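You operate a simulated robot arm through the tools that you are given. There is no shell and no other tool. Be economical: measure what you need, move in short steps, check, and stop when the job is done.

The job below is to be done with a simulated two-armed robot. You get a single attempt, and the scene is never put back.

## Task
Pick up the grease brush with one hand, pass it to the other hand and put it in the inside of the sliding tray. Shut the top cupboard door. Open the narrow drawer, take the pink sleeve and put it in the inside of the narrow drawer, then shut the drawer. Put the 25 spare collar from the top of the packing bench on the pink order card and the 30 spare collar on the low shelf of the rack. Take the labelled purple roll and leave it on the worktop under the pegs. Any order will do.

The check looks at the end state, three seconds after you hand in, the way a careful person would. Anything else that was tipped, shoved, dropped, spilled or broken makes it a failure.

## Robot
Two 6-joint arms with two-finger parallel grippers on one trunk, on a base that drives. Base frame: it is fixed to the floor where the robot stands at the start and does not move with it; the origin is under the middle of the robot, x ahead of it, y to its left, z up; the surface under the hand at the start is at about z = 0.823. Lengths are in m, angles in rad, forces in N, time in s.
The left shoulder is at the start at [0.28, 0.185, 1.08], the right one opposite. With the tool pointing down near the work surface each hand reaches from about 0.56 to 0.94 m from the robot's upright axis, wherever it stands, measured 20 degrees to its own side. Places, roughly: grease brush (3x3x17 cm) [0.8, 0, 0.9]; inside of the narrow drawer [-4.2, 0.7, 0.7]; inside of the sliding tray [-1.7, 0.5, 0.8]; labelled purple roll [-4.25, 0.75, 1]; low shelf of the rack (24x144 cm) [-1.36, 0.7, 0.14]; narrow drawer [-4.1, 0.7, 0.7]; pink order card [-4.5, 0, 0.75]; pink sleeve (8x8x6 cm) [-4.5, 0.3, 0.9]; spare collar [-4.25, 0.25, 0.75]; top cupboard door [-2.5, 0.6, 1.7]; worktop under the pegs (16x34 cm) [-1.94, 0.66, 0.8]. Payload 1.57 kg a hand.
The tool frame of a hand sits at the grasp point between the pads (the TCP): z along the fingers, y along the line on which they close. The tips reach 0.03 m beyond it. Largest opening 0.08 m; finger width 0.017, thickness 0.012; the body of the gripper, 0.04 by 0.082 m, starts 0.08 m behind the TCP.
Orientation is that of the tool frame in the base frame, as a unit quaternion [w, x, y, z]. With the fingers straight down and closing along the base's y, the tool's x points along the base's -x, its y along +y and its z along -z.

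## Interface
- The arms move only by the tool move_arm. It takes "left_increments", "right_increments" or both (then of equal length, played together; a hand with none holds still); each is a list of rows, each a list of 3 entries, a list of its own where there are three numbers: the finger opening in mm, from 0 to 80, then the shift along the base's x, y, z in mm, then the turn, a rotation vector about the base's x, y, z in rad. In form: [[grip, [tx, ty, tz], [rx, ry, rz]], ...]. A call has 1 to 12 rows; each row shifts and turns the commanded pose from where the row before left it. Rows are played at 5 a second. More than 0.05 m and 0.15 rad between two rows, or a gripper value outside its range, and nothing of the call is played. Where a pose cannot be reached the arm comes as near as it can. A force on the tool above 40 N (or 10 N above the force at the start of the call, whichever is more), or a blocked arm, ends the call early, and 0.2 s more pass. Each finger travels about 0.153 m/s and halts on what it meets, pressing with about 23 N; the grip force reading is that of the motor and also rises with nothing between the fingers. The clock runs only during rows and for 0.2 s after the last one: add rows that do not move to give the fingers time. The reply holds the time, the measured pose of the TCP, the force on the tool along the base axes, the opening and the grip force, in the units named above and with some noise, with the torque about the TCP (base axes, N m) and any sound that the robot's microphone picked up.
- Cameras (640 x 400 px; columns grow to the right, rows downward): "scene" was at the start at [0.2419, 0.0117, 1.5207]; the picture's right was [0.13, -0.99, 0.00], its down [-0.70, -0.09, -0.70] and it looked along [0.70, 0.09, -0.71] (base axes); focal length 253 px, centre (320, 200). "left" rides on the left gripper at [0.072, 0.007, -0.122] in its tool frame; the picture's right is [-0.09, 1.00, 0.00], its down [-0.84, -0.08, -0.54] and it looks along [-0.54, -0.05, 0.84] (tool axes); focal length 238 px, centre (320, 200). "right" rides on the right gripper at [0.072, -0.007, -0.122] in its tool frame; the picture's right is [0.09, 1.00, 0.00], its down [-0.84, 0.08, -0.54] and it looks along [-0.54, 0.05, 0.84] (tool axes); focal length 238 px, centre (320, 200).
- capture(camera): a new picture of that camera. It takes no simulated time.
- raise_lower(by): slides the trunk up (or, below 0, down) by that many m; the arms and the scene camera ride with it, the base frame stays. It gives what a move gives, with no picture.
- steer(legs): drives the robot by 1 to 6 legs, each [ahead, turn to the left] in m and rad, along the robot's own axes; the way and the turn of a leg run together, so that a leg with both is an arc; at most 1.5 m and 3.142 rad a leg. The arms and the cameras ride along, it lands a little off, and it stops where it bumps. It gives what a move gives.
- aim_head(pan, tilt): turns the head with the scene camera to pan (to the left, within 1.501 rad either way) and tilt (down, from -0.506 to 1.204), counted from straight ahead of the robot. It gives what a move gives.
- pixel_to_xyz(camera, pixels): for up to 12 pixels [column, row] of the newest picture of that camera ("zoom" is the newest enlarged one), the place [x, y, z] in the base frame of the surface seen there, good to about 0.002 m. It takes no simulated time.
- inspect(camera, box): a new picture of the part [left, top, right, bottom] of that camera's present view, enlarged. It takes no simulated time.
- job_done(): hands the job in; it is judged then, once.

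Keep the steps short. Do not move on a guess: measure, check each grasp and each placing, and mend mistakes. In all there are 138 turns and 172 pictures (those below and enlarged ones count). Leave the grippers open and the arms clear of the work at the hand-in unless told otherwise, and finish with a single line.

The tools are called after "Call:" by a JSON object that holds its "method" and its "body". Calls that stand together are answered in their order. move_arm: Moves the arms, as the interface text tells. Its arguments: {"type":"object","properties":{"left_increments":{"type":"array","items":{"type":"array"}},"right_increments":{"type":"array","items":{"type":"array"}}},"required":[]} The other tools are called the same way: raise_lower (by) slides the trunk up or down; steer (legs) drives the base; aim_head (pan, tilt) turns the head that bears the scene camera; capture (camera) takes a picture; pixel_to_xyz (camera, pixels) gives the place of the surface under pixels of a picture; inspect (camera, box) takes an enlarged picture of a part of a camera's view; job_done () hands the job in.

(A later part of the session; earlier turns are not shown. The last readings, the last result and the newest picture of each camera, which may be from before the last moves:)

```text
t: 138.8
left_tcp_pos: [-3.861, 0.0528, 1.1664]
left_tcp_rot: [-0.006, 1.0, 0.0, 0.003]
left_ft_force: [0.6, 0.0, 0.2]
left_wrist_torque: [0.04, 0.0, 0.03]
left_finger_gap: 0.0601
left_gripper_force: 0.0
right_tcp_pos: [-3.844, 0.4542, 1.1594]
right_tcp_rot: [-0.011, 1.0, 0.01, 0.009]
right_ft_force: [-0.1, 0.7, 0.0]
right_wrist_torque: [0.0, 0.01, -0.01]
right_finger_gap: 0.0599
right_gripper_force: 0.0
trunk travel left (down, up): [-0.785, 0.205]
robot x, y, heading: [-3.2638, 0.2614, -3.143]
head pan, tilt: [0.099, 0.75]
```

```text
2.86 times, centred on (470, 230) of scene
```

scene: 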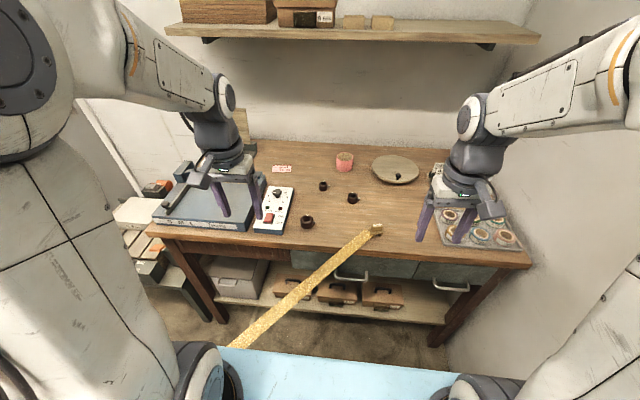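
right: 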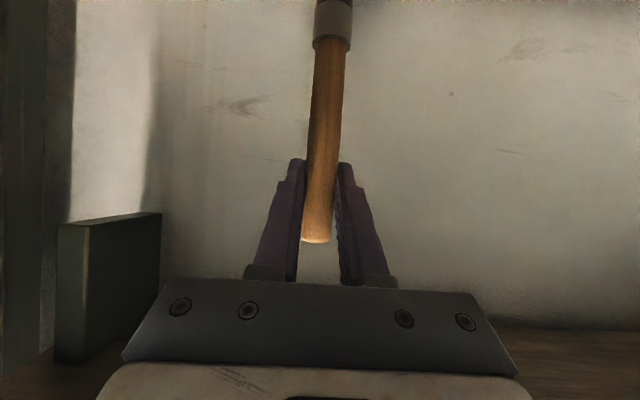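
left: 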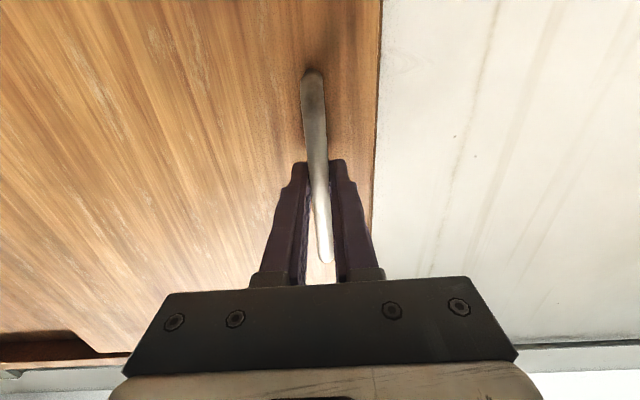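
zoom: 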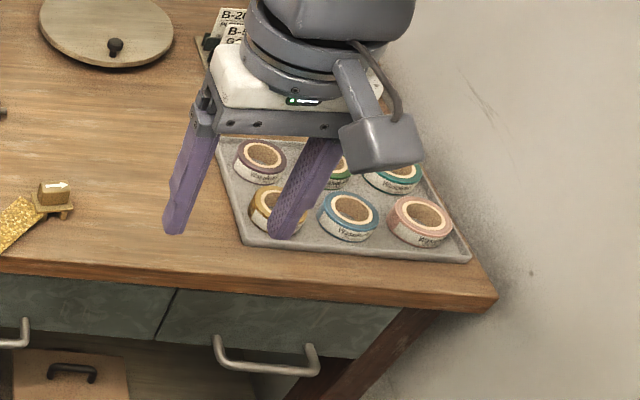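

I check the robot's own footprint by looking straight down, and read the collar labels up close.

Call:
{"method": "inspect", "body": {"camera": "scene", "box": [298, 180, 362, 230]}}

Call:
{"method": "aim_head", "body": {"pan": 0.5, "tilt": 1.2}}

Call:
{"method": "capture", "body": {"camera": "scene"}}

Call:
{"method": "capture", "body": {"camera": "left"}}

```text
8.00 times, centred on (330, 205) of scene
```

zoom: 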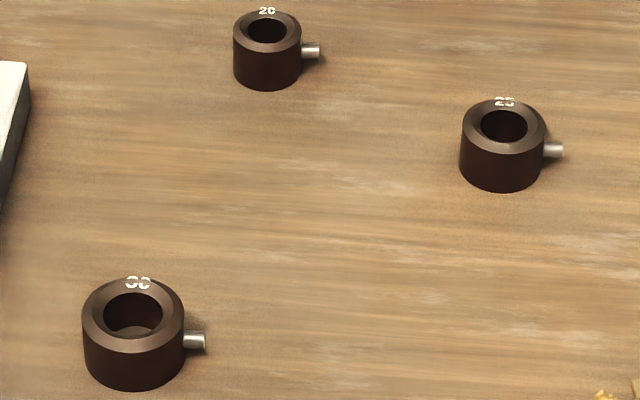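

```text
t: 139.7
left_tcp_pos: [-3.8623, 0.0535, 1.1669]
left_tcp_rot: [-0.006, 1.0, 0.0, 0.004]
left_ft_force: [-0.7, 0.7, 0.3]
left_wrist_torque: [0.0, 0.0, 0.02]
left_finger_gap: 0.0602
left_gripper_force: 0.1
right_tcp_pos: [-3.8441, 0.4531, 1.1588]
right_tcp_rot: [-0.011, 1.0, 0.01, 0.01]
right_ft_force: [0.4, -0.3, 0.8]
right_wrist_torque: [-0.01, 0.01, 0.0]
right_finger_gap: 0.0597
right_gripper_force: 0.0
trunk travel left (down, up): [-0.785, 0.205]
robot x, y, heading: [-3.2604, 0.2614, -3.141]
head pan, tilt: [0.499, 1.201]
```

```text
115 pictures are left
```

scene: 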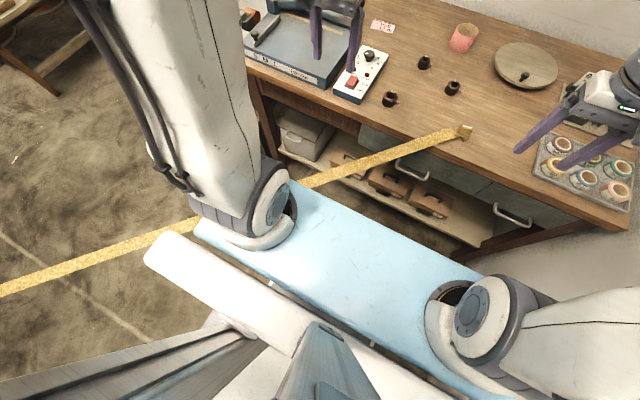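

```text
114 pictures are left
```

left: 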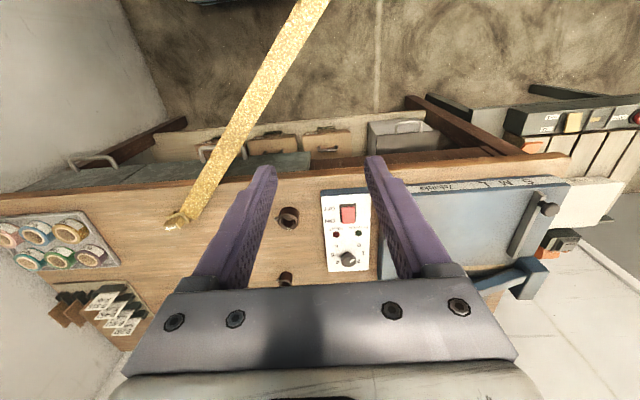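

Call:
{"method": "pixel_to_xyz", "body": {"camera": "left", "pixels": [[225, 2], [195, 2], [255, 2], [300, 20]]}}

Call:
{"method": "capture", "body": {"camera": "right"}}

```text
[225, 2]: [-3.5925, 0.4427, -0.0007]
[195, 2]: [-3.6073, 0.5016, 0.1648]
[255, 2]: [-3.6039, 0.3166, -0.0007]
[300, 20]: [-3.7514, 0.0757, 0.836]
```

```text
113 pictures are left
```

right: 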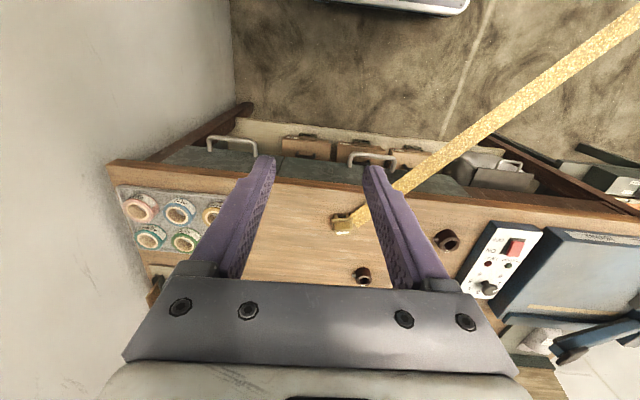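

Base front is 0.35 m ahead of the axis and low (z 0.16), with ±0.25 half-width. Labels read 20, 25 (at -4.2175,0.307) and 30. I drive to about (-3.6,0.38), keeping the mast well off the ribbon.

Call:
{"method": "steer", "body": {"legs": [[0, -0.35], [0.355, 0], [0, 0.35]]}}

Call:
{"method": "aim_head", "body": {"pan": 0.1, "tilt": 0.9}}

Call:
{"method": "capture", "body": {"camera": "scene"}}

Call:
{"method": "capture", "body": {"camera": "right"}}

```text
t: 144.2
left_tcp_pos: [-4.1927, 0.1721, 1.1682]
left_tcp_rot: [-0.006, 1.0, 0.002, 0.003]
left_ft_force: [0.8, 0.6, 0.0]
left_wrist_torque: [-0.03, 0.0, -0.01]
left_finger_gap: 0.0602
left_gripper_force: 0.0
right_tcp_pos: [-4.1769, 0.5734, 1.1588]
right_tcp_rot: [-0.012, 1.0, 0.01, 0.01]
right_ft_force: [-0.1, 0.3, -0.1]
right_wrist_torque: [-0.01, -0.02, 0.0]
right_finger_gap: 0.0603
right_gripper_force: 0.0
trunk travel left (down, up): [-0.785, 0.205]
robot x, y, heading: [-3.5957, 0.384, -3.133]
head pan, tilt: [0.499, 1.201]
```

```text
t: 145.1
left_tcp_pos: [-4.1936, 0.1714, 1.1667]
left_tcp_rot: [-0.006, 1.0, 0.002, 0.002]
left_ft_force: [0.2, 0.7, 0.4]
left_wrist_torque: [0.01, 0.01, 0.01]
left_finger_gap: 0.0602
left_gripper_force: 0.1
right_tcp_pos: [-4.1761, 0.5725, 1.1589]
right_tcp_rot: [-0.012, 1.0, 0.011, 0.009]
right_ft_force: [-0.3, -0.6, -0.6]
right_wrist_torque: [-0.02, 0.01, -0.01]
right_finger_gap: 0.0601
right_gripper_force: 0.1
trunk travel left (down, up): [-0.785, 0.205]
robot x, y, heading: [-3.5937, 0.3844, -3.134]
head pan, tilt: [0.099, 0.901]
```

```text
112 pictures are left
```

scene: 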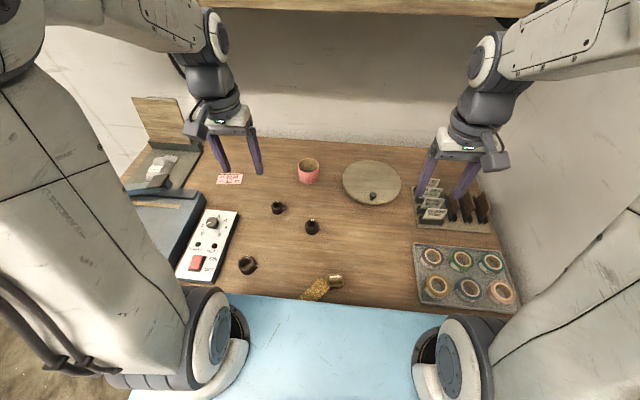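

```text
111 pictures are left
```

right: 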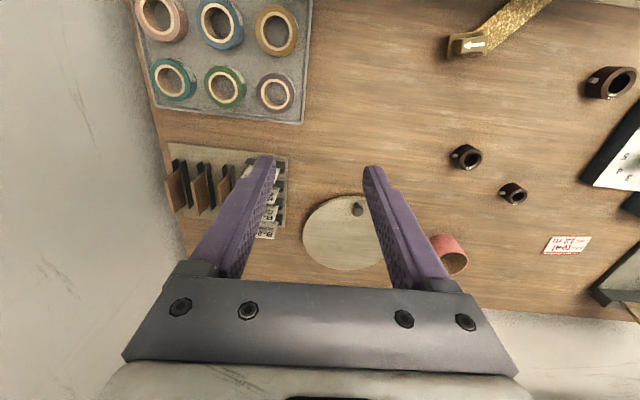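

Call:
{"method": "inspect", "body": {"camera": "scene", "box": [200, 140, 360, 290]}}

Call:
{"method": "pixel_to_xyz", "body": {"camera": "scene", "pixels": [[312, 228], [312, 220], [316, 222], [308, 222], [320, 229], [229, 179], [218, 179], [242, 180], [230, 174], [229, 184], [300, 10], [285, 235]]}}

```text
2.67 times, centred on (280, 215) of scene
```

zoom: 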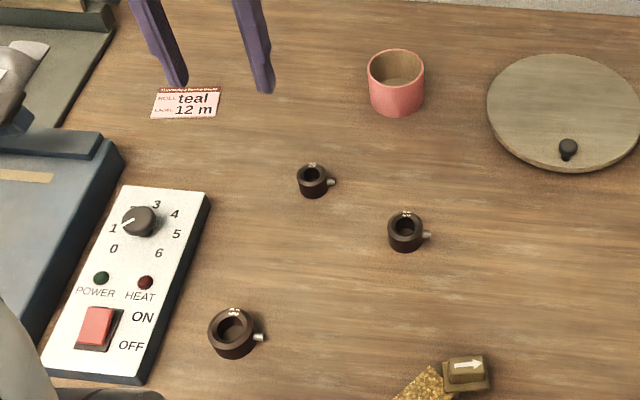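

```text
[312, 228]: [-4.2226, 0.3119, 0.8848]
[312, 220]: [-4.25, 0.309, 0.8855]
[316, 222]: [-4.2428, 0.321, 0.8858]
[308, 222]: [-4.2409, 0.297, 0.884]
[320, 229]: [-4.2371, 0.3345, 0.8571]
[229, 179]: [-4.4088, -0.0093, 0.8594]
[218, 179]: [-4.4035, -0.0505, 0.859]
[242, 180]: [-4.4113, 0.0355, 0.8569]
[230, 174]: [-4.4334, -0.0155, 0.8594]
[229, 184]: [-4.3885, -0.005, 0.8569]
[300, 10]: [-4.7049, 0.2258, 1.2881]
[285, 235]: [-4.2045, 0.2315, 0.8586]
```

Collar 25 centre ≈ (-4.236,0.309), top z 0.885, with its screw toward +y, so I grip along x. I yaw the left hand -90° above it.

Call:
{"method": "move_arm", "body": {"left_increments": [[60, [-3.9, 12.5, -10.6], [0, 0, -0.1428]], [60, [-3.9, 12.5, -10.6], [0, 0, -0.1428]], [60, [-3.9, 12.5, -10.6], [0, 0, -0.1428]], [60, [-3.9, 12.5, -10.6], [0, 0, -0.1428]], [60, [-3.9, 12.5, -10.6], [0, 0, -0.1428]], [60, [-3.9, 12.5, -10.6], [0, 0, -0.1428]], [60, [-3.9, 12.5, -10.6], [0, 0, -0.1428]], [60, [-3.9, 12.5, -10.6], [0, 0, -0.1428]], [60, [-3.9, 12.5, -10.6], [0, 0, -0.1428]], [60, [-3.9, 12.5, -10.6], [0, 0, -0.1428]], [60, [-3.9, 12.5, -10.6], [0, 0, -0.1428]], [60, [0, 0, 0], [0, 0, 0]]]}}

Call:
{"method": "capture", "body": {"camera": "left"}}

```text
t: 147.7
left_tcp_pos: [-4.2369, 0.3107, 1.0508]
left_tcp_rot: [-0.003, 0.708, -0.706, 0.007]
left_ft_force: [-0.3, -0.2, -0.3]
left_wrist_torque: [0.0, -0.01, 0.02]
left_finger_gap: 0.0598
left_gripper_force: 0.1
right_tcp_pos: [-4.1756, 0.5732, 1.1582]
right_tcp_rot: [-0.011, 1.0, 0.011, 0.009]
right_ft_force: [0.0, -0.1, 0.1]
right_wrist_torque: [-0.02, 0.01, 0.02]
right_finger_gap: 0.0599
right_gripper_force: 0.1
trunk travel left (down, up): [-0.785, 0.205]
robot x, y, heading: [-3.5981, 0.3889, -3.136]
head pan, tilt: [0.099, 0.901]
```

```text
109 pictures are left
```

left: 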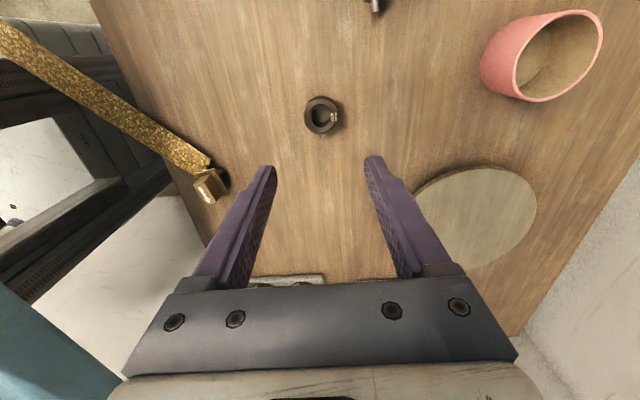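

Call:
{"method": "pixel_to_xyz", "body": {"camera": "left", "pixels": [[308, 115], [338, 115], [322, 99], [322, 131], [334, 117]]}}

Call:
{"method": "inspect", "body": {"camera": "left", "box": [280, 70, 370, 150]}}

```text
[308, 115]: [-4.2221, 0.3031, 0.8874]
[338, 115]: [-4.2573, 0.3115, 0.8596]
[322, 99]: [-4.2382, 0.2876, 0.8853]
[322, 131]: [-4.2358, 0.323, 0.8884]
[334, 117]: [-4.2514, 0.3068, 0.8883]
```

```text
5.00 times, centred on (325, 110) of left
```

zoom: 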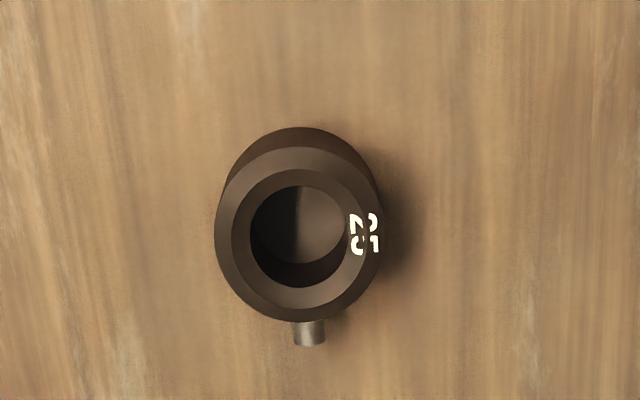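

It's the 25 collar, centre (-4.237,0.305). Lower to grasp height.

Call:
{"method": "move_arm", "body": {"left_increments": [[60, [0, -6, -40], [0, 0, 0]], [60, [0, 0, -40], [0, 0, 0]], [60, [0, 0, -40], [0, 0, 0]], [60, [0, 0, -25], [0, 0, 0]], [60, [0, 0, -13], [0, 0, 0]], [60, [0, 0, 0], [0, 0, 0]], [35, [0, 0, 0], [0, 0, 0]], [0, [0, 0, 0], [0, 0, 0]], [0, [0, 0, 0], [0, 0, 0]]]}}

Call:
{"method": "capture", "body": {"camera": "left"}}

```text
t: 149.7
left_tcp_pos: [-4.2368, 0.3048, 0.8924]
left_tcp_rot: [-0.003, 0.708, -0.706, 0.006]
left_ft_force: [0.1, 0.0, -0.3]
left_wrist_torque: [0.01, 0.01, -0.02]
left_finger_gap: 0.0387
left_gripper_force: 23.0
right_tcp_pos: [-4.1761, 0.5731, 1.1594]
right_tcp_rot: [-0.011, 1.0, 0.01, 0.009]
right_ft_force: [0.2, 1.0, -0.7]
right_wrist_torque: [0.02, -0.01, -0.01]
right_finger_gap: 0.0599
right_gripper_force: 0.1
trunk travel left (down, up): [-0.785, 0.205]
robot x, y, heading: [-3.5927, 0.3836, -3.135]
head pan, tilt: [0.099, 0.901]
```

```text
107 pictures are left
```

left: 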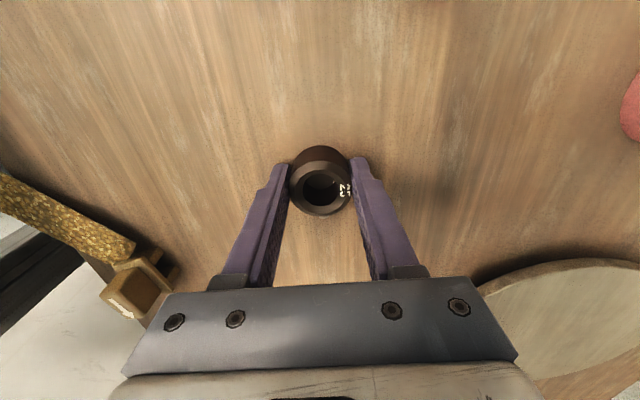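

Gripped (38.7 mm). I lift, then travel to above the card while yawing back (this keeps the wrist camera away from the cutter).

Call:
{"method": "move_arm", "body": {"left_increments": [[0, [0, 0, 15], [0, 0, 0]], [0, [0, 0, 45], [0, 0, 0]], [0, [0, 0, 48], [0, 0, 0]]]}}

Call:
{"method": "move_arm", "body": {"left_increments": [[0, [-15.8, -28.5, 0], [0, 0, 0.1428]], [0, [-15.8, -28.5, 0], [0, 0, 0.1428]], [0, [-15.8, -28.5, 0], [0, 0, 0.1428]], [0, [-15.8, -28.5, 0], [0, 0, 0.1428]], [0, [-15.8, -28.5, 0], [0, 0, 0.1428]], [0, [-15.8, -28.5, 0], [0, 0, 0.1428]], [0, [-15.8, -28.5, 0], [0, 0, 0.1428]], [0, [-15.8, -28.5, 0], [0, 0, 0.1428]], [0, [-15.8, -28.5, 0], [0, 0, 0.1428]], [0, [-15.8, -28.5, 0], [0, 0, 0.1428]], [0, [-15.8, -28.5, 0], [0, 0, 0.1428]], [0, [0, 0, 0], [0, 0, 0]]]}}

Call:
{"method": "capture", "body": {"camera": "left"}}

Call:
{"method": "capture", "body": {"camera": "scene"}}

```text
t: 150.5
left_tcp_pos: [-4.2355, 0.3027, 1.0009]
left_tcp_rot: [-0.002, 0.708, -0.706, 0.007]
left_ft_force: [-0.2, 0.3, -1.0]
left_wrist_torque: [0.0, 0.05, -0.04]
left_finger_gap: 0.0383
left_gripper_force: 23.2
right_tcp_pos: [-4.1767, 0.5733, 1.1588]
right_tcp_rot: [-0.011, 1.0, 0.011, 0.01]
right_ft_force: [-0.5, 0.3, 0.0]
right_wrist_torque: [0.01, -0.01, -0.03]
right_finger_gap: 0.0602
right_gripper_force: 0.0
trunk travel left (down, up): [-0.785, 0.205]
robot x, y, heading: [-3.5951, 0.3881, -3.139]
head pan, tilt: [0.099, 0.901]
```

```text
t: 153.1
left_tcp_pos: [-4.4102, -0.0099, 0.9982]
left_tcp_rot: [-0.006, 1.0, 0.003, 0.004]
left_ft_force: [1.1, 0.1, -1.1]
left_wrist_torque: [-0.01, -0.03, 0.02]
left_finger_gap: 0.0386
left_gripper_force: 23.0
right_tcp_pos: [-4.1765, 0.5731, 1.1582]
right_tcp_rot: [-0.012, 1.0, 0.01, 0.01]
right_ft_force: [-0.5, 0.0, -0.4]
right_wrist_torque: [0.01, -0.02, 0.0]
right_finger_gap: 0.0599
right_gripper_force: 0.0
trunk travel left (down, up): [-0.785, 0.205]
robot x, y, heading: [-3.5951, 0.3849, -3.138]
head pan, tilt: [0.099, 0.901]
```

```text
106 pictures are left
```

left: 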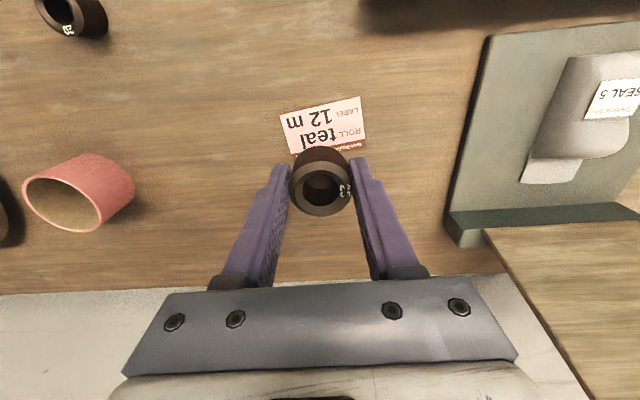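

```text
105 pictures are left
```

scene: 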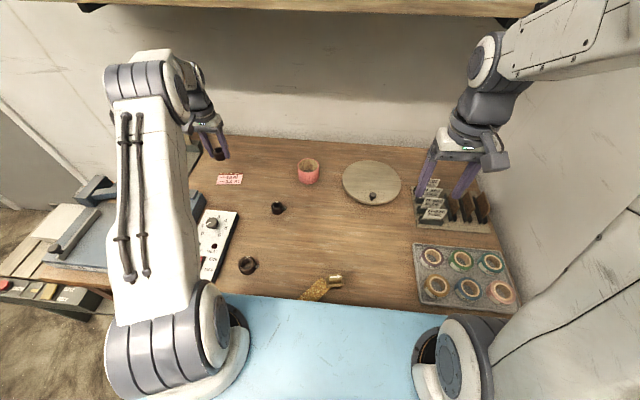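

Call:
{"method": "pixel_to_xyz", "body": {"camera": "left", "pixels": [[282, 115], [358, 100], [364, 142], [322, 125], [345, 120], [295, 148]]}}

```text
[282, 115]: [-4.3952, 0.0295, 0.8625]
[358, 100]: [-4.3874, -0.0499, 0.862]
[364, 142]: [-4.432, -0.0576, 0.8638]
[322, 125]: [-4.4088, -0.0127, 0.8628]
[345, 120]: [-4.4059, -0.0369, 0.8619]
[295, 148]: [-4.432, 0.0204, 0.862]
```

Card centre ≈ (-4.413,-0.014). Small correction, then lower and release.

Call:
{"method": "move_arm", "body": {"left_increments": [[0, [-3, -4, -40], [0, 0, 0]], [0, [0, 0, -35], [0, 0, 0]], [0, [0, 0, -18], [0, 0, 0]], [0, [0, 0, -8], [0, 0, 0]], [0, [0, 0, -2.5], [0, 0, 0]], [0, [0, 0, 0], [0, 0, 0]]]}}

Call:
{"method": "capture", "body": {"camera": "left"}}

```text
t: 154.5
left_tcp_pos: [-4.4128, -0.0133, 0.8964]
left_tcp_rot: [-0.006, 1.0, 0.003, 0.002]
left_ft_force: [0.4, -0.4, -1.1]
left_wrist_torque: [0.0, 0.03, 0.0]
left_finger_gap: 0.0387
left_gripper_force: 23.4
right_tcp_pos: [-4.176, 0.5727, 1.1585]
right_tcp_rot: [-0.012, 1.0, 0.011, 0.009]
right_ft_force: [-1.1, 0.0, 0.2]
right_wrist_torque: [-0.01, -0.01, -0.01]
right_finger_gap: 0.0601
right_gripper_force: 0.0
trunk travel left (down, up): [-0.785, 0.205]
robot x, y, heading: [-3.593, 0.383, -3.132]
head pan, tilt: [0.099, 0.901]
```

```text
104 pictures are left
```

left: 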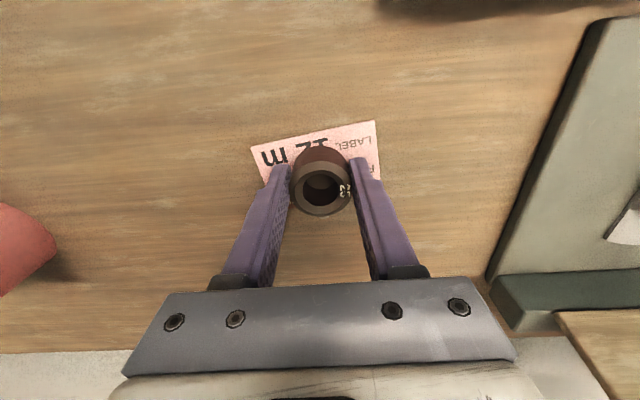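

Call:
{"method": "move_arm", "body": {"left_increments": [[0, [0, 0, -2.5], [0, 0, 0]], [0, [0, 0, 0], [0, 0, 0]], [46, [0, 0, 0], [0, 0, 0]], [56, [0, 0, 0], [0, 0, 0]], [60, [0, 0, 0], [0, 0, 0]], [60, [0, 0, 20], [0, 0, 0]], [60, [0, 0, 40], [0, 0, 0]], [60, [0, 0, 45], [0, 0, 0]]]}}

Call:
{"method": "capture", "body": {"camera": "left"}}

```text
t: 156.3
left_tcp_pos: [-4.4122, -0.0142, 0.9986]
left_tcp_rot: [-0.006, 1.0, 0.001, 0.002]
left_ft_force: [-1.0, -0.2, 0.2]
left_wrist_torque: [-0.02, 0.02, -0.02]
left_finger_gap: 0.06
left_gripper_force: 0.2
right_tcp_pos: [-4.1768, 0.5725, 1.1592]
right_tcp_rot: [-0.012, 1.0, 0.011, 0.01]
right_ft_force: [-0.1, 0.4, 0.3]
right_wrist_torque: [0.01, -0.02, -0.03]
right_finger_gap: 0.0598
right_gripper_force: 0.1
trunk travel left (down, up): [-0.785, 0.205]
robot x, y, heading: [-3.5967, 0.3829, -3.132]
head pan, tilt: [0.099, 0.901]
```

```text
103 pictures are left
```

left: 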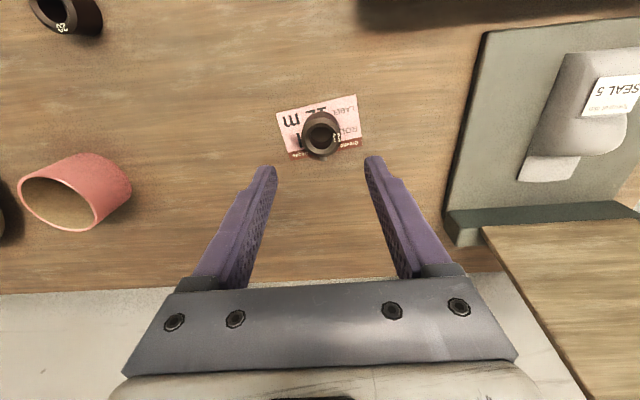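

Call:
{"method": "inspect", "body": {"camera": "left", "box": [265, 85, 375, 175]}}

Call:
{"method": "pixel_to_xyz", "body": {"camera": "left", "pixels": [[322, 114], [322, 156], [303, 135], [341, 135], [278, 113], [356, 96], [363, 142], [289, 156]]}}

```text
4.44 times, centred on (320, 130) of left
```

zoom: 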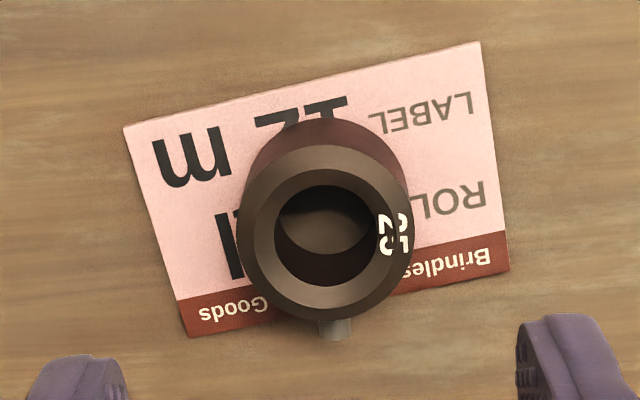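

```text
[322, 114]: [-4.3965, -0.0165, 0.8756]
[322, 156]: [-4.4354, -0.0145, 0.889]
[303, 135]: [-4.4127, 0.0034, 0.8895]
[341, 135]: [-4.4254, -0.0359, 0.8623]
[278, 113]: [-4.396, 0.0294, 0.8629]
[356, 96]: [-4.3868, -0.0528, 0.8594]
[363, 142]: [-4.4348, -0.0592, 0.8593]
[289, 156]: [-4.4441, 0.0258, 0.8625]
```

The 25 collar sits on the card. I retract the left hand, then back up to see the drawer fronts.

Call:
{"method": "move_arm", "body": {"left_increments": [[60, [0, 0, 40], [0, 0, 0]], [60, [10, 0, 45], [0, 0, 0]], [60, [40, 20, 20], [0, 0, 0]], [60, [40, 25, 20], [0, 0, 0]], [60, [40, 25, 20], [0, 0, 0]], [60, [40, 30, 10], [0, 0, 0]], [60, [30, 35, 10], [0, 0, 0]], [60, [15, 35, 5], [0, 0, 0]], [60, [0, 15, 0], [0, 0, 0]]]}}

Call:
{"method": "steer", "body": {"legs": [[-0.33, 0]]}}

Call:
{"method": "aim_head", "body": {"pan": -0.2, "tilt": 0.8}}

Call:
{"method": "capture", "body": {"camera": "scene"}}

Call:
{"method": "capture", "body": {"camera": "right"}}

```text
refused: row 4 steps farther than a row can; nothing moved
```

```text
t: 158.5
left_tcp_pos: [-4.0814, -0.0119, 0.9989]
left_tcp_rot: [-0.006, 1.0, 0.001, 0.003]
left_ft_force: [0.4, 0.5, -0.8]
left_wrist_torque: [0.02, 0.02, 0.05]
left_finger_gap: 0.0601
left_gripper_force: 0.0
right_tcp_pos: [-3.8435, 0.575, 1.1589]
right_tcp_rot: [-0.011, 1.0, 0.01, 0.01]
right_ft_force: [0.0, 0.2, -0.5]
right_wrist_torque: [-0.03, -0.01, 0.0]
right_finger_gap: 0.0602
right_gripper_force: 0.1
trunk travel left (down, up): [-0.785, 0.205]
robot x, y, heading: [-3.2629, 0.381, -3.141]
head pan, tilt: [0.099, 0.901]
```

```text
t: 159.3
left_tcp_pos: [-4.0805, -0.0109, 0.9981]
left_tcp_rot: [-0.006, 1.0, 0.001, 0.002]
left_ft_force: [1.0, 0.4, -0.2]
left_wrist_torque: [-0.03, 0.0, -0.01]
left_finger_gap: 0.0601
left_gripper_force: 0.1
right_tcp_pos: [-3.8438, 0.5759, 1.1599]
right_tcp_rot: [-0.011, 1.0, 0.01, 0.009]
right_ft_force: [-0.3, -0.2, 0.3]
right_wrist_torque: [0.01, -0.01, 0.02]
right_finger_gap: 0.0601
right_gripper_force: 0.1
trunk travel left (down, up): [-0.785, 0.205]
robot x, y, heading: [-3.2609, 0.3873, -3.14]
head pan, tilt: [-0.201, 0.799]
```

```text
101 pictures are left
```

scene: 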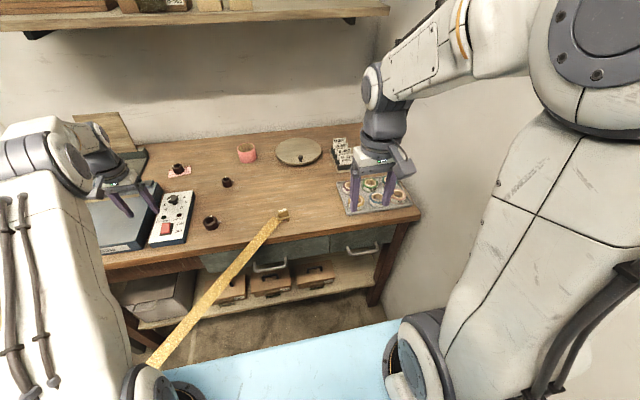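

```text
100 pictures are left
```

right: 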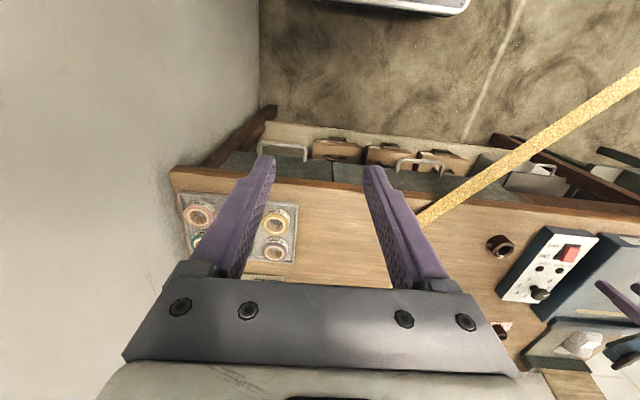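

The arm move had been refused (row too long) but the base backed up anyway. The left hand passed over the control box with no contact force. I now raise the left hand properly and measure the drawer handle near (362,248).

Call:
{"method": "move_arm", "body": {"left_increments": [[60, [0, 0, 40], [0, 0, 0]], [60, [0, 0, 45], [0, 0, 0]], [60, [20, 15, 40], [0, 0, 0]], [60, [30, 20, 30], [0, 0, 0]], [60, [35, 25, 10], [0, 0, 0]], [60, [40, 25, 0], [0, 0, 0]], [60, [40, 25, 0], [0, 0, 0]], [60, [40, 25, 0], [0, 0, 0]], [60, [15, 30, 0], [0, 0, 0]]]}}

Call:
{"method": "inspect", "body": {"camera": "scene", "box": [300, 190, 440, 300]}}

Call:
{"method": "pixel_to_xyz", "body": {"camera": "scene", "pixels": [[362, 252], [347, 248], [377, 245], [347, 240], [335, 240], [395, 235], [330, 235], [385, 215]]}}

```text
t: 161.3
left_tcp_pos: [-3.8613, 0.1532, 1.1624]
left_tcp_rot: [-0.006, 1.0, 0.001, 0.003]
left_ft_force: [-0.5, 0.4, -0.5]
left_wrist_torque: [-0.02, 0.02, 0.01]
left_finger_gap: 0.0599
left_gripper_force: 0.1
right_tcp_pos: [-3.8439, 0.5749, 1.1592]
right_tcp_rot: [-0.011, 1.0, 0.01, 0.009]
right_ft_force: [-0.2, -0.2, 0.0]
right_wrist_torque: [0.01, -0.02, 0.01]
right_finger_gap: 0.0599
right_gripper_force: 0.1
trunk travel left (down, up): [-0.785, 0.205]
robot x, y, heading: [-3.2608, 0.386, -3.138]
head pan, tilt: [-0.201, 0.799]
```

```text
3.64 times, centred on (370, 245) of scene
```

zoom: 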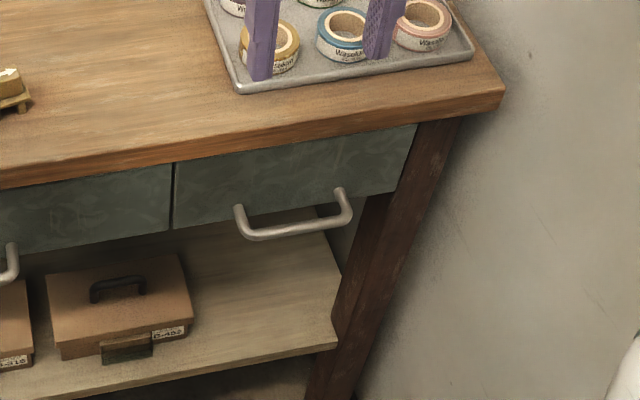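

```text
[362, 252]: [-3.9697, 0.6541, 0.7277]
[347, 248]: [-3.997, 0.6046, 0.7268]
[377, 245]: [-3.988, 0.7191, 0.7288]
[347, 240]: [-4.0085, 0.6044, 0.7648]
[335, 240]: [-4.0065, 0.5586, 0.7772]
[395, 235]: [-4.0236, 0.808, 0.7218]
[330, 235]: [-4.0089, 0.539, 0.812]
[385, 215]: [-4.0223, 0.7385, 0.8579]
```

The narrow drawer's handle bar is at x≈-3.975, y 0.605–0.72, z 0.728, and the drawer front is at x -4.008. I yaw the right hand +90° (closing along x), then tilt it forward.

Call:
{"method": "move_arm", "body": {"right_increments": [[40, [-3, 7.7, -12], [0, 0, 0.1428]], [40, [-3, 7.7, -12], [0, 0, 0.1428]], [40, [-3, 7.7, -12], [0, 0, 0.1428]], [40, [-3, 7.7, -12], [0, 0, 0.1428]], [40, [-3, 7.7, -12], [0, 0, 0.1428]], [40, [-3, 7.7, -12], [0, 0, 0.1428]], [40, [-3, 7.7, -12], [0, 0, 0.1428]], [40, [-3, 7.7, -12], [0, 0, 0.1428]], [40, [-3, 7.7, -12], [0, 0, 0.1428]], [40, [-3, 7.7, -12], [0, 0, 0.1428]], [40, [-3, 7.7, -12], [0, 0, 0.1428]], [40, [0, 0, 0], [0, 0, 0]]]}}

Call:
{"method": "capture", "body": {"camera": "scene"}}

```text
t: 163.9
left_tcp_pos: [-3.8615, 0.1538, 1.1615]
left_tcp_rot: [-0.006, 1.0, 0.0, 0.003]
left_ft_force: [0.2, -0.4, 0.6]
left_wrist_torque: [0.01, 0.01, 0.02]
left_finger_gap: 0.0598
left_gripper_force: 0.1
right_tcp_pos: [-3.8763, 0.6596, 1.0263]
right_tcp_rot: [-0.014, 0.699, 0.715, -0.001]
right_ft_force: [-0.2, 0.3, 0.5]
right_wrist_torque: [-0.05, 0.02, 0.01]
right_finger_gap: 0.0398
right_gripper_force: 0.1
trunk travel left (down, up): [-0.785, 0.205]
robot x, y, heading: [-3.2577, 0.3821, -3.14]
head pan, tilt: [-0.201, 0.799]
```

```text
98 pictures are left
```

scene: 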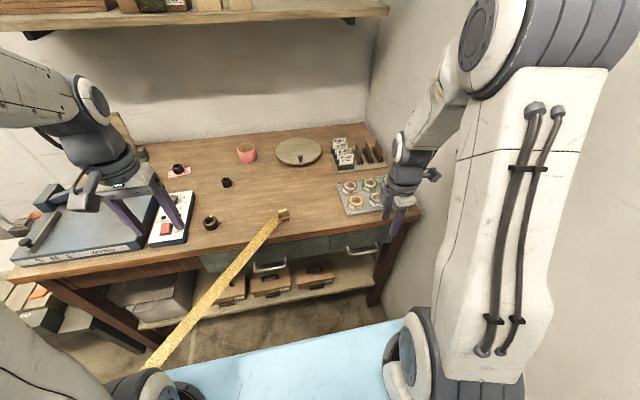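

Now tilt 35° and descend to a pre-grasp point in front of the handle.

Call:
{"method": "move_arm", "body": {"right_increments": [[26, [-5, 0, -38], [0, 0.122, 0]], [26, [-5, 0, -38], [0, 0.122, 0]], [26, [-6, 0, -38], [0, 0.122, 0]], [26, [-6, 0, -38], [0, 0.122, 0]], [26, [-6, 0, -38], [0, 0.122, 0]], [26, [0, 0, 0], [0, 0, 0]]]}}

Call:
{"method": "capture", "body": {"camera": "right"}}

Call:
{"method": "inspect", "body": {"camera": "scene", "box": [320, 150, 460, 290]}}

```text
t: 165.3
left_tcp_pos: [-3.8617, 0.1532, 1.1632]
left_tcp_rot: [-0.006, 1.0, 0.0, 0.002]
left_ft_force: [-0.6, -0.1, -0.5]
left_wrist_torque: [0.02, 0.0, 0.01]
left_finger_gap: 0.0599
left_gripper_force: 0.0
right_tcp_pos: [-3.9113, 0.6599, 0.8518]
right_tcp_rot: [-0.229, 0.668, 0.676, -0.212]
right_ft_force: [0.1, 1.1, 0.2]
right_wrist_torque: [-0.01, 0.02, -0.01]
right_finger_gap: 0.0258
right_gripper_force: 0.0
right hand out of reach, approached as far as the arm can: row 2, 3
trunk travel left (down, up): [-0.785, 0.205]
robot x, y, heading: [-3.263, 0.3832, -3.134]
head pan, tilt: [-0.201, 0.799]
```

```text
97 pictures are left
```

right: 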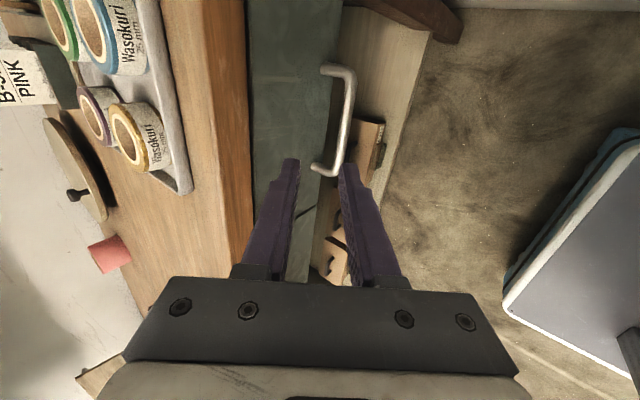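

```text
2.86 times, centred on (390, 220) of scene
```

zoom: 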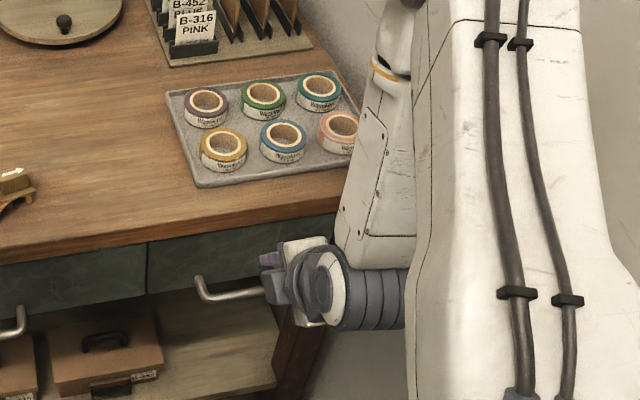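

Call:
{"method": "pixel_to_xyz", "body": {"camera": "right", "pixels": [[349, 90], [345, 120], [340, 150], [325, 68], [322, 171], [265, 150], [240, 200]]}}

```text
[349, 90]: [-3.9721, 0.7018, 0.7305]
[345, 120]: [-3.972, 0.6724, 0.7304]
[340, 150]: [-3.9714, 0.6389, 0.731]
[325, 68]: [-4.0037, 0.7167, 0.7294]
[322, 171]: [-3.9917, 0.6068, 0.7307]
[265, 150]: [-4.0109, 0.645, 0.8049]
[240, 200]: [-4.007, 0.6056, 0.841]
```

Bar centre ≈ (-3.973, y, 0.725). I approach along the finger axis so the bar sits near the tips.

Call:
{"method": "move_arm", "body": {"right_increments": [[30, [-9, 0, -34], [0, 0, 0]], [30, [-9, 0, -33], [0, 0, 0]], [30, [-14, 0, -19], [0, 0, 0]], [30, [-12, 0, -16], [0, 0, 0]], [30, [-9, 0, -12], [0, 0, 0]], [30, [0, 0, 0], [0, 0, 0]]]}}

Call:
{"method": "capture", "body": {"camera": "right"}}

```text
t: 166.7
left_tcp_pos: [-3.8607, 0.1537, 1.1621]
left_tcp_rot: [-0.007, 1.0, 0.001, 0.002]
left_ft_force: [0.7, -1.2, 0.1]
left_wrist_torque: [0.02, 0.01, 0.0]
left_finger_gap: 0.0599
left_gripper_force: 0.0
right_tcp_pos: [-3.9654, 0.6599, 0.7388]
right_tcp_rot: [-0.229, 0.668, 0.675, -0.212]
right_ft_force: [0.0, -0.3, 0.4]
right_wrist_torque: [-0.02, 0.0, -0.02]
right_finger_gap: 0.0303
right_gripper_force: 0.0
trunk travel left (down, up): [-0.785, 0.205]
robot x, y, heading: [-3.264, 0.3856, -3.138]
head pan, tilt: [-0.201, 0.799]
```

```text
95 pictures are left
```

right: 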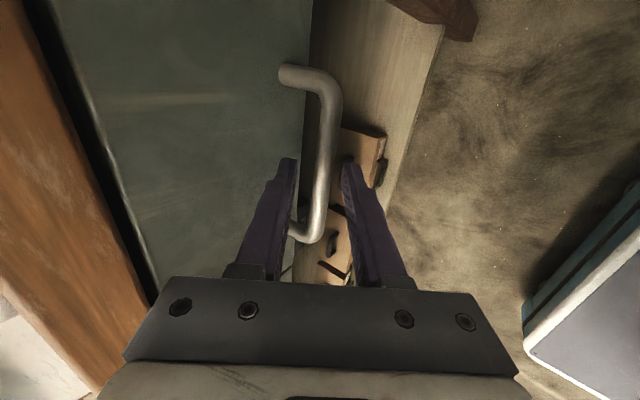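

Handle lies between the fingers. Close and check.

Call:
{"method": "move_arm", "body": {"right_increments": [[20, [0, 0, 0], [0, 0, 0]], [0, [0, 0, 0], [0, 0, 0]], [0, [0, 0, 0], [0, 0, 0]]]}}

```text
t: 167.5
left_tcp_pos: [-3.8608, 0.1526, 1.1618]
left_tcp_rot: [-0.007, 1.0, 0.001, 0.003]
left_ft_force: [0.3, 0.0, 0.3]
left_wrist_torque: [0.0, -0.02, -0.01]
left_finger_gap: 0.0601
left_gripper_force: 0.1
right_tcp_pos: [-3.9642, 0.6605, 0.7392]
right_tcp_rot: [-0.227, 0.668, 0.676, -0.21]
right_ft_force: [3.2, -0.7, -5.6]
right_wrist_torque: [-0.08, -0.09, -0.54]
right_finger_gap: 0.0119
right_gripper_force: 29.1
trunk travel left (down, up): [-0.785, 0.205]
robot x, y, heading: [-3.2616, 0.3833, -3.137]
head pan, tilt: [-0.201, 0.799]
```

Gripped. I pull straight +x.

Call:
{"method": "move_arm", "body": {"right_increments": [[0, [8, 0, 0], [0, 0, 0]], [0, [14, 0, 0], [0, 0, 0]], [0, [14, 0, 0], [0, 0, 0]], [0, [14, 0, 0], [0, 0, 0]], [0, [14, 0, 0], [0, 0, 0]], [0, [14, 0, 0], [0, 0, 0]], [0, [14, 0, 0], [0, 0, 0]], [0, [14, 0, 0], [0, 0, 0]], [0, [14, 0, 0], [0, 0, 0]], [0, [14, 0, 0], [0, 0, 0]], [0, [10, 0, 0], [0, 0, 0]]]}}

Call:
{"method": "capture", "body": {"camera": "right"}}

Call:
{"method": "capture", "body": {"camera": "scene"}}

```text
t: 169.9
left_tcp_pos: [-3.8603, 0.1529, 1.1627]
left_tcp_rot: [-0.006, 1.0, 0.002, 0.003]
left_ft_force: [0.1, -0.1, 1.5]
left_wrist_torque: [0.01, 0.0, 0.04]
left_finger_gap: 0.0598
left_gripper_force: 0.1
right_tcp_pos: [-3.8202, 0.6595, 0.7382]
right_tcp_rot: [-0.226, 0.667, 0.677, -0.211]
right_ft_force: [0.2, -5.3, -17.4]
right_wrist_torque: [-0.73, -0.15, 0.0]
right_finger_gap: 0.0121
right_gripper_force: 29.6
trunk travel left (down, up): [-0.785, 0.205]
robot x, y, heading: [-3.2608, 0.3873, -3.14]
head pan, tilt: [-0.201, 0.799]
```

```text
94 pictures are left
```

right: 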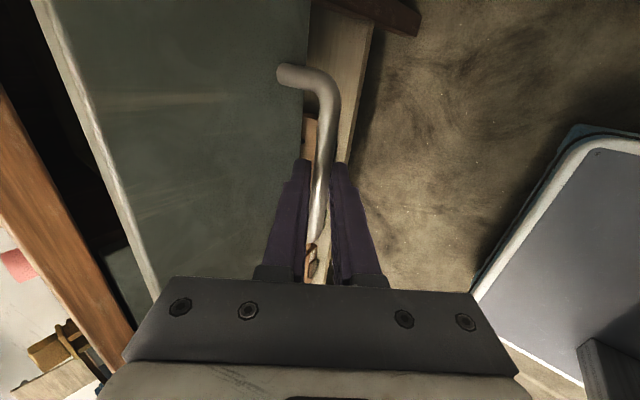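

```text
93 pictures are left
```

scene: 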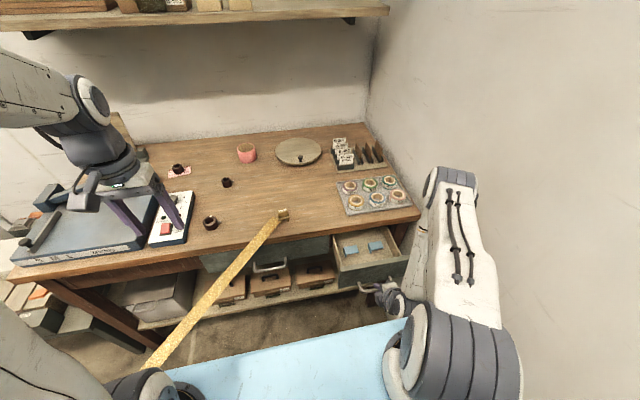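

The drawer is open ~14 cm and holds two blue items. I zoom in to see free space.

Call:
{"method": "inspect", "body": {"camera": "scene", "box": [320, 220, 420, 295]}}

Call:
{"method": "pixel_to_xyz", "body": {"camera": "scene", "pixels": [[352, 249], [375, 246], [340, 258], [365, 258], [390, 250], [337, 240], [392, 233], [360, 238], [340, 268], [400, 258], [364, 246]]}}

```text
5.33 times, centred on (370, 258) of scene
```

zoom: 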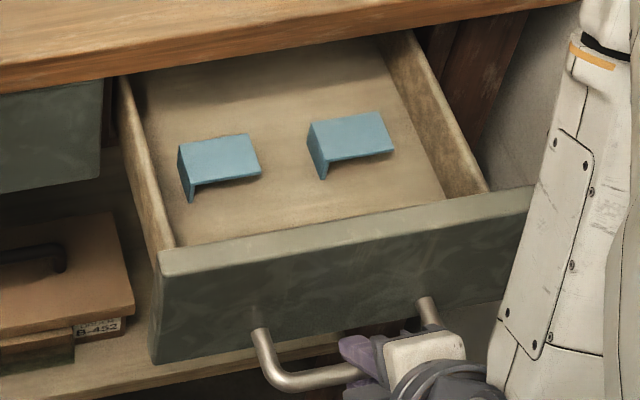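

```text
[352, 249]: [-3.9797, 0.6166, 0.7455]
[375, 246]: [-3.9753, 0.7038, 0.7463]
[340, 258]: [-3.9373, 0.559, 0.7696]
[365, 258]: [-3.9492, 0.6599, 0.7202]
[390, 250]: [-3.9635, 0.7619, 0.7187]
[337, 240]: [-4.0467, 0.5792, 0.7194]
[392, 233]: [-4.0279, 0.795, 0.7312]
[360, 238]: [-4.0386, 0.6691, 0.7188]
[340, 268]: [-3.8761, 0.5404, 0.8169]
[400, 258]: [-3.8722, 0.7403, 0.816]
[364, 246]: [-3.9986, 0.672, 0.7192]
```

Free space in front of the blue items is only ~7.5 cm, so I open the drawer further by backing the base 0.09 m while holding the handle.

Call:
{"method": "steer", "body": {"legs": [[-0.09, 0]]}}

Call:
{"method": "inspect", "body": {"camera": "scene", "box": [320, 220, 440, 310]}}

```text
t: 171.0
left_tcp_pos: [-3.8257, 0.1164, 1.1624]
left_tcp_rot: [-0.006, 1.0, 0.024, 0.001]
left_ft_force: [-0.1, -0.7, 0.1]
left_wrist_torque: [0.05, 0.03, 0.0]
left_finger_gap: 0.0599
left_gripper_force: 0.1
right_tcp_pos: [-3.8095, 0.6393, 0.7423]
right_tcp_rot: [-0.242, 0.658, 0.682, -0.208]
right_ft_force: [0.6, -2.9, 2.4]
right_wrist_torque: [-0.99, -0.04, 0.06]
right_finger_gap: 0.0124
right_gripper_force: 29.3
trunk travel left (down, up): [-0.785, 0.205]
robot x, y, heading: [-3.2355, 0.3488, -3.043]
head pan, tilt: [-0.201, 0.799]
stopped in leg 1: the robot was blocked; the commanded pose is now the measured one
```

```text
4.44 times, centred on (380, 265) of scene
```

zoom: 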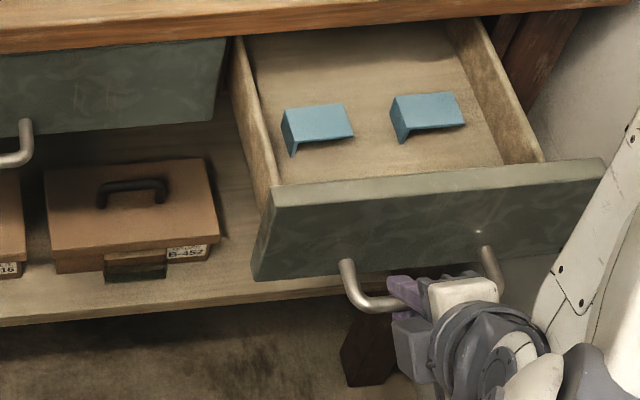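

That is the drawer's end stop (~15 cm). I release the handle and back the hand off along the finger axis.

Call:
{"method": "move_arm", "body": {"right_increments": [[20, [0, 0, 0], [0, 0, 0]], [34, [0, 0, 0], [0, 0, 0]], [34, [0, 0, 0], [0, 0, 0]], [34, [12, 0, 16], [0, 0, 0]], [34, [18, 0, 24], [0, 0, 0]], [34, [18, 0, 24], [0, 0, 0]], [34, [10, -10, 40], [0, 0, 0]], [34, [0, -10, 45], [0, 0, 0]], [34, [0, -10, 45], [0, 0, 0]], [34, [0, -10, 45], [0, 0, 0]]]}}

Call:
{"method": "capture", "body": {"camera": "scene"}}

Call:
{"method": "pixel_to_xyz", "body": {"camera": "scene", "pixels": [[375, 260], [400, 257], [392, 250], [420, 265], [445, 265]]}}

```text
t: 173.2
left_tcp_pos: [-3.8257, 0.1173, 1.1626]
left_tcp_rot: [-0.007, 1.0, 0.025, 0.003]
left_ft_force: [-0.4, 0.2, 0.7]
left_wrist_torque: [-0.01, 0.0, -0.01]
left_finger_gap: 0.06
left_gripper_force: 0.2
right_tcp_pos: [-3.8151, 0.6747, 0.8959]
right_tcp_rot: [-0.242, 0.657, 0.683, -0.209]
right_ft_force: [-0.7, -0.2, 0.1]
right_wrist_torque: [-0.03, 0.02, -0.02]
right_finger_gap: 0.034
right_gripper_force: 0.0
right hand out of reach, approached as far as the arm can: row 7, 8, 9, 10
trunk travel left (down, up): [-0.785, 0.205]
robot x, y, heading: [-3.2376, 0.3494, -3.042]
head pan, tilt: [-0.201, 0.799]
```

```text
90 pictures are left
```

scene: 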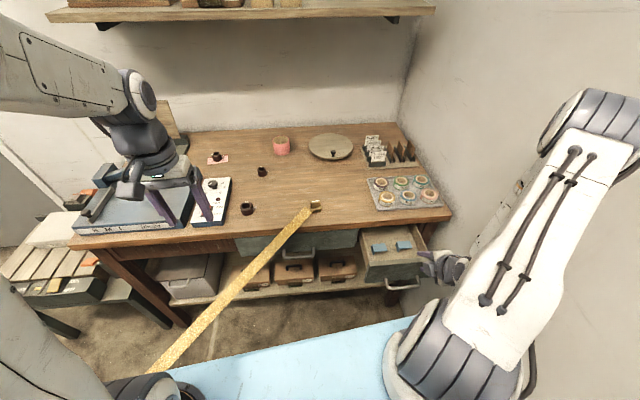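

```text
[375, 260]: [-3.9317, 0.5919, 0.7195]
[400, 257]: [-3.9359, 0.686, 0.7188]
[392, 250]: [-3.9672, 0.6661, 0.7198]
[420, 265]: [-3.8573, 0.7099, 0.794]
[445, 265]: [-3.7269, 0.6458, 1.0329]
```

I untilt the right hand while raising it.

Call:
{"method": "move_arm", "body": {"right_increments": [[60, [-10, -5, 35], [0, -0.122, 0]], [60, [-10, -5, 40], [0, -0.122, 0]], [60, [-10, -5, 40], [0, -0.122, 0]], [60, [-10, -5, 40], [0, -0.122, 0]], [60, [-10, -5, 40], [0, -0.122, 0]], [60, [0, -5, 40], [0, 0, 0]], [60, [0, 0, 30], [0, 0, 0]], [60, [0, 0, 0], [0, 0, 0]]]}}

Call:
{"method": "inspect", "body": {"camera": "scene", "box": [340, 220, 450, 300]}}

Call:
{"method": "inspect", "body": {"camera": "scene", "box": [255, 120, 325, 180]}}

```text
t: 175.0
left_tcp_pos: [-3.8251, 0.1168, 1.1636]
left_tcp_rot: [-0.007, 1.0, 0.024, 0.003]
left_ft_force: [0.0, -0.6, -0.5]
left_wrist_torque: [0.01, -0.03, -0.02]
left_finger_gap: 0.06
left_gripper_force: 0.1
right_tcp_pos: [-3.8323, 0.6479, 1.0829]
right_tcp_rot: [-0.04, 0.684, 0.723, -0.087]
right_ft_force: [0.5, 0.6, 0.0]
right_wrist_torque: [-0.01, 0.0, -0.01]
right_finger_gap: 0.0601
right_gripper_force: 0.0
right hand out of reach, approached as far as the arm can: row 3, 4, 5, 6, 7
trunk travel left (down, up): [-0.785, 0.205]
robot x, y, heading: [-3.2332, 0.3505, -3.044]
head pan, tilt: [-0.201, 0.799]
```

```text
5.00 times, centred on (395, 260) of scene
```

zoom: 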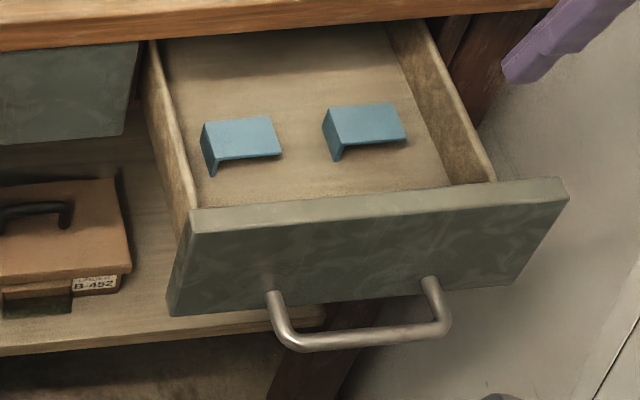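

```text
6.67 times, centred on (290, 150) of scene
```

zoom: 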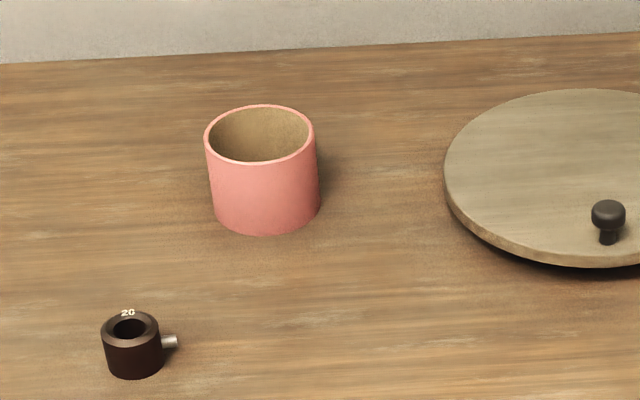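

Call:
{"method": "inspect", "body": {"camera": "scene", "box": [355, 230, 445, 290]}}

Call:
{"method": "pixel_to_xyz", "body": {"camera": "zoom", "pixels": [[145, 135], [235, 120], [240, 110], [290, 110], [395, 90], [400, 80], [180, 180], [300, 170], [460, 140], [300, 185], [300, 200], [225, 190]]}}

```text
6.67 times, centred on (400, 260) of scene
```

zoom: 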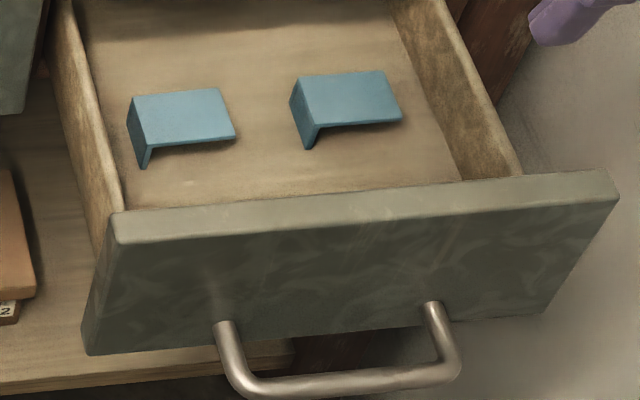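

```text
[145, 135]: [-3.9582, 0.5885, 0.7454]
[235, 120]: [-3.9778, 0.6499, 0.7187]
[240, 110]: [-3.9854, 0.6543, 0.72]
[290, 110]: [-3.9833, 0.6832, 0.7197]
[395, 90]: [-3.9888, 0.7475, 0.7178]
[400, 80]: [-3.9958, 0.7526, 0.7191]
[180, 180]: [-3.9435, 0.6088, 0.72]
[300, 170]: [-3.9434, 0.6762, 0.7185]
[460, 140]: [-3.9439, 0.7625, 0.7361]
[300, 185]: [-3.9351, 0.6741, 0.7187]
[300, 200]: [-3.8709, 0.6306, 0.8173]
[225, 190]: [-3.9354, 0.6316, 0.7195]
```

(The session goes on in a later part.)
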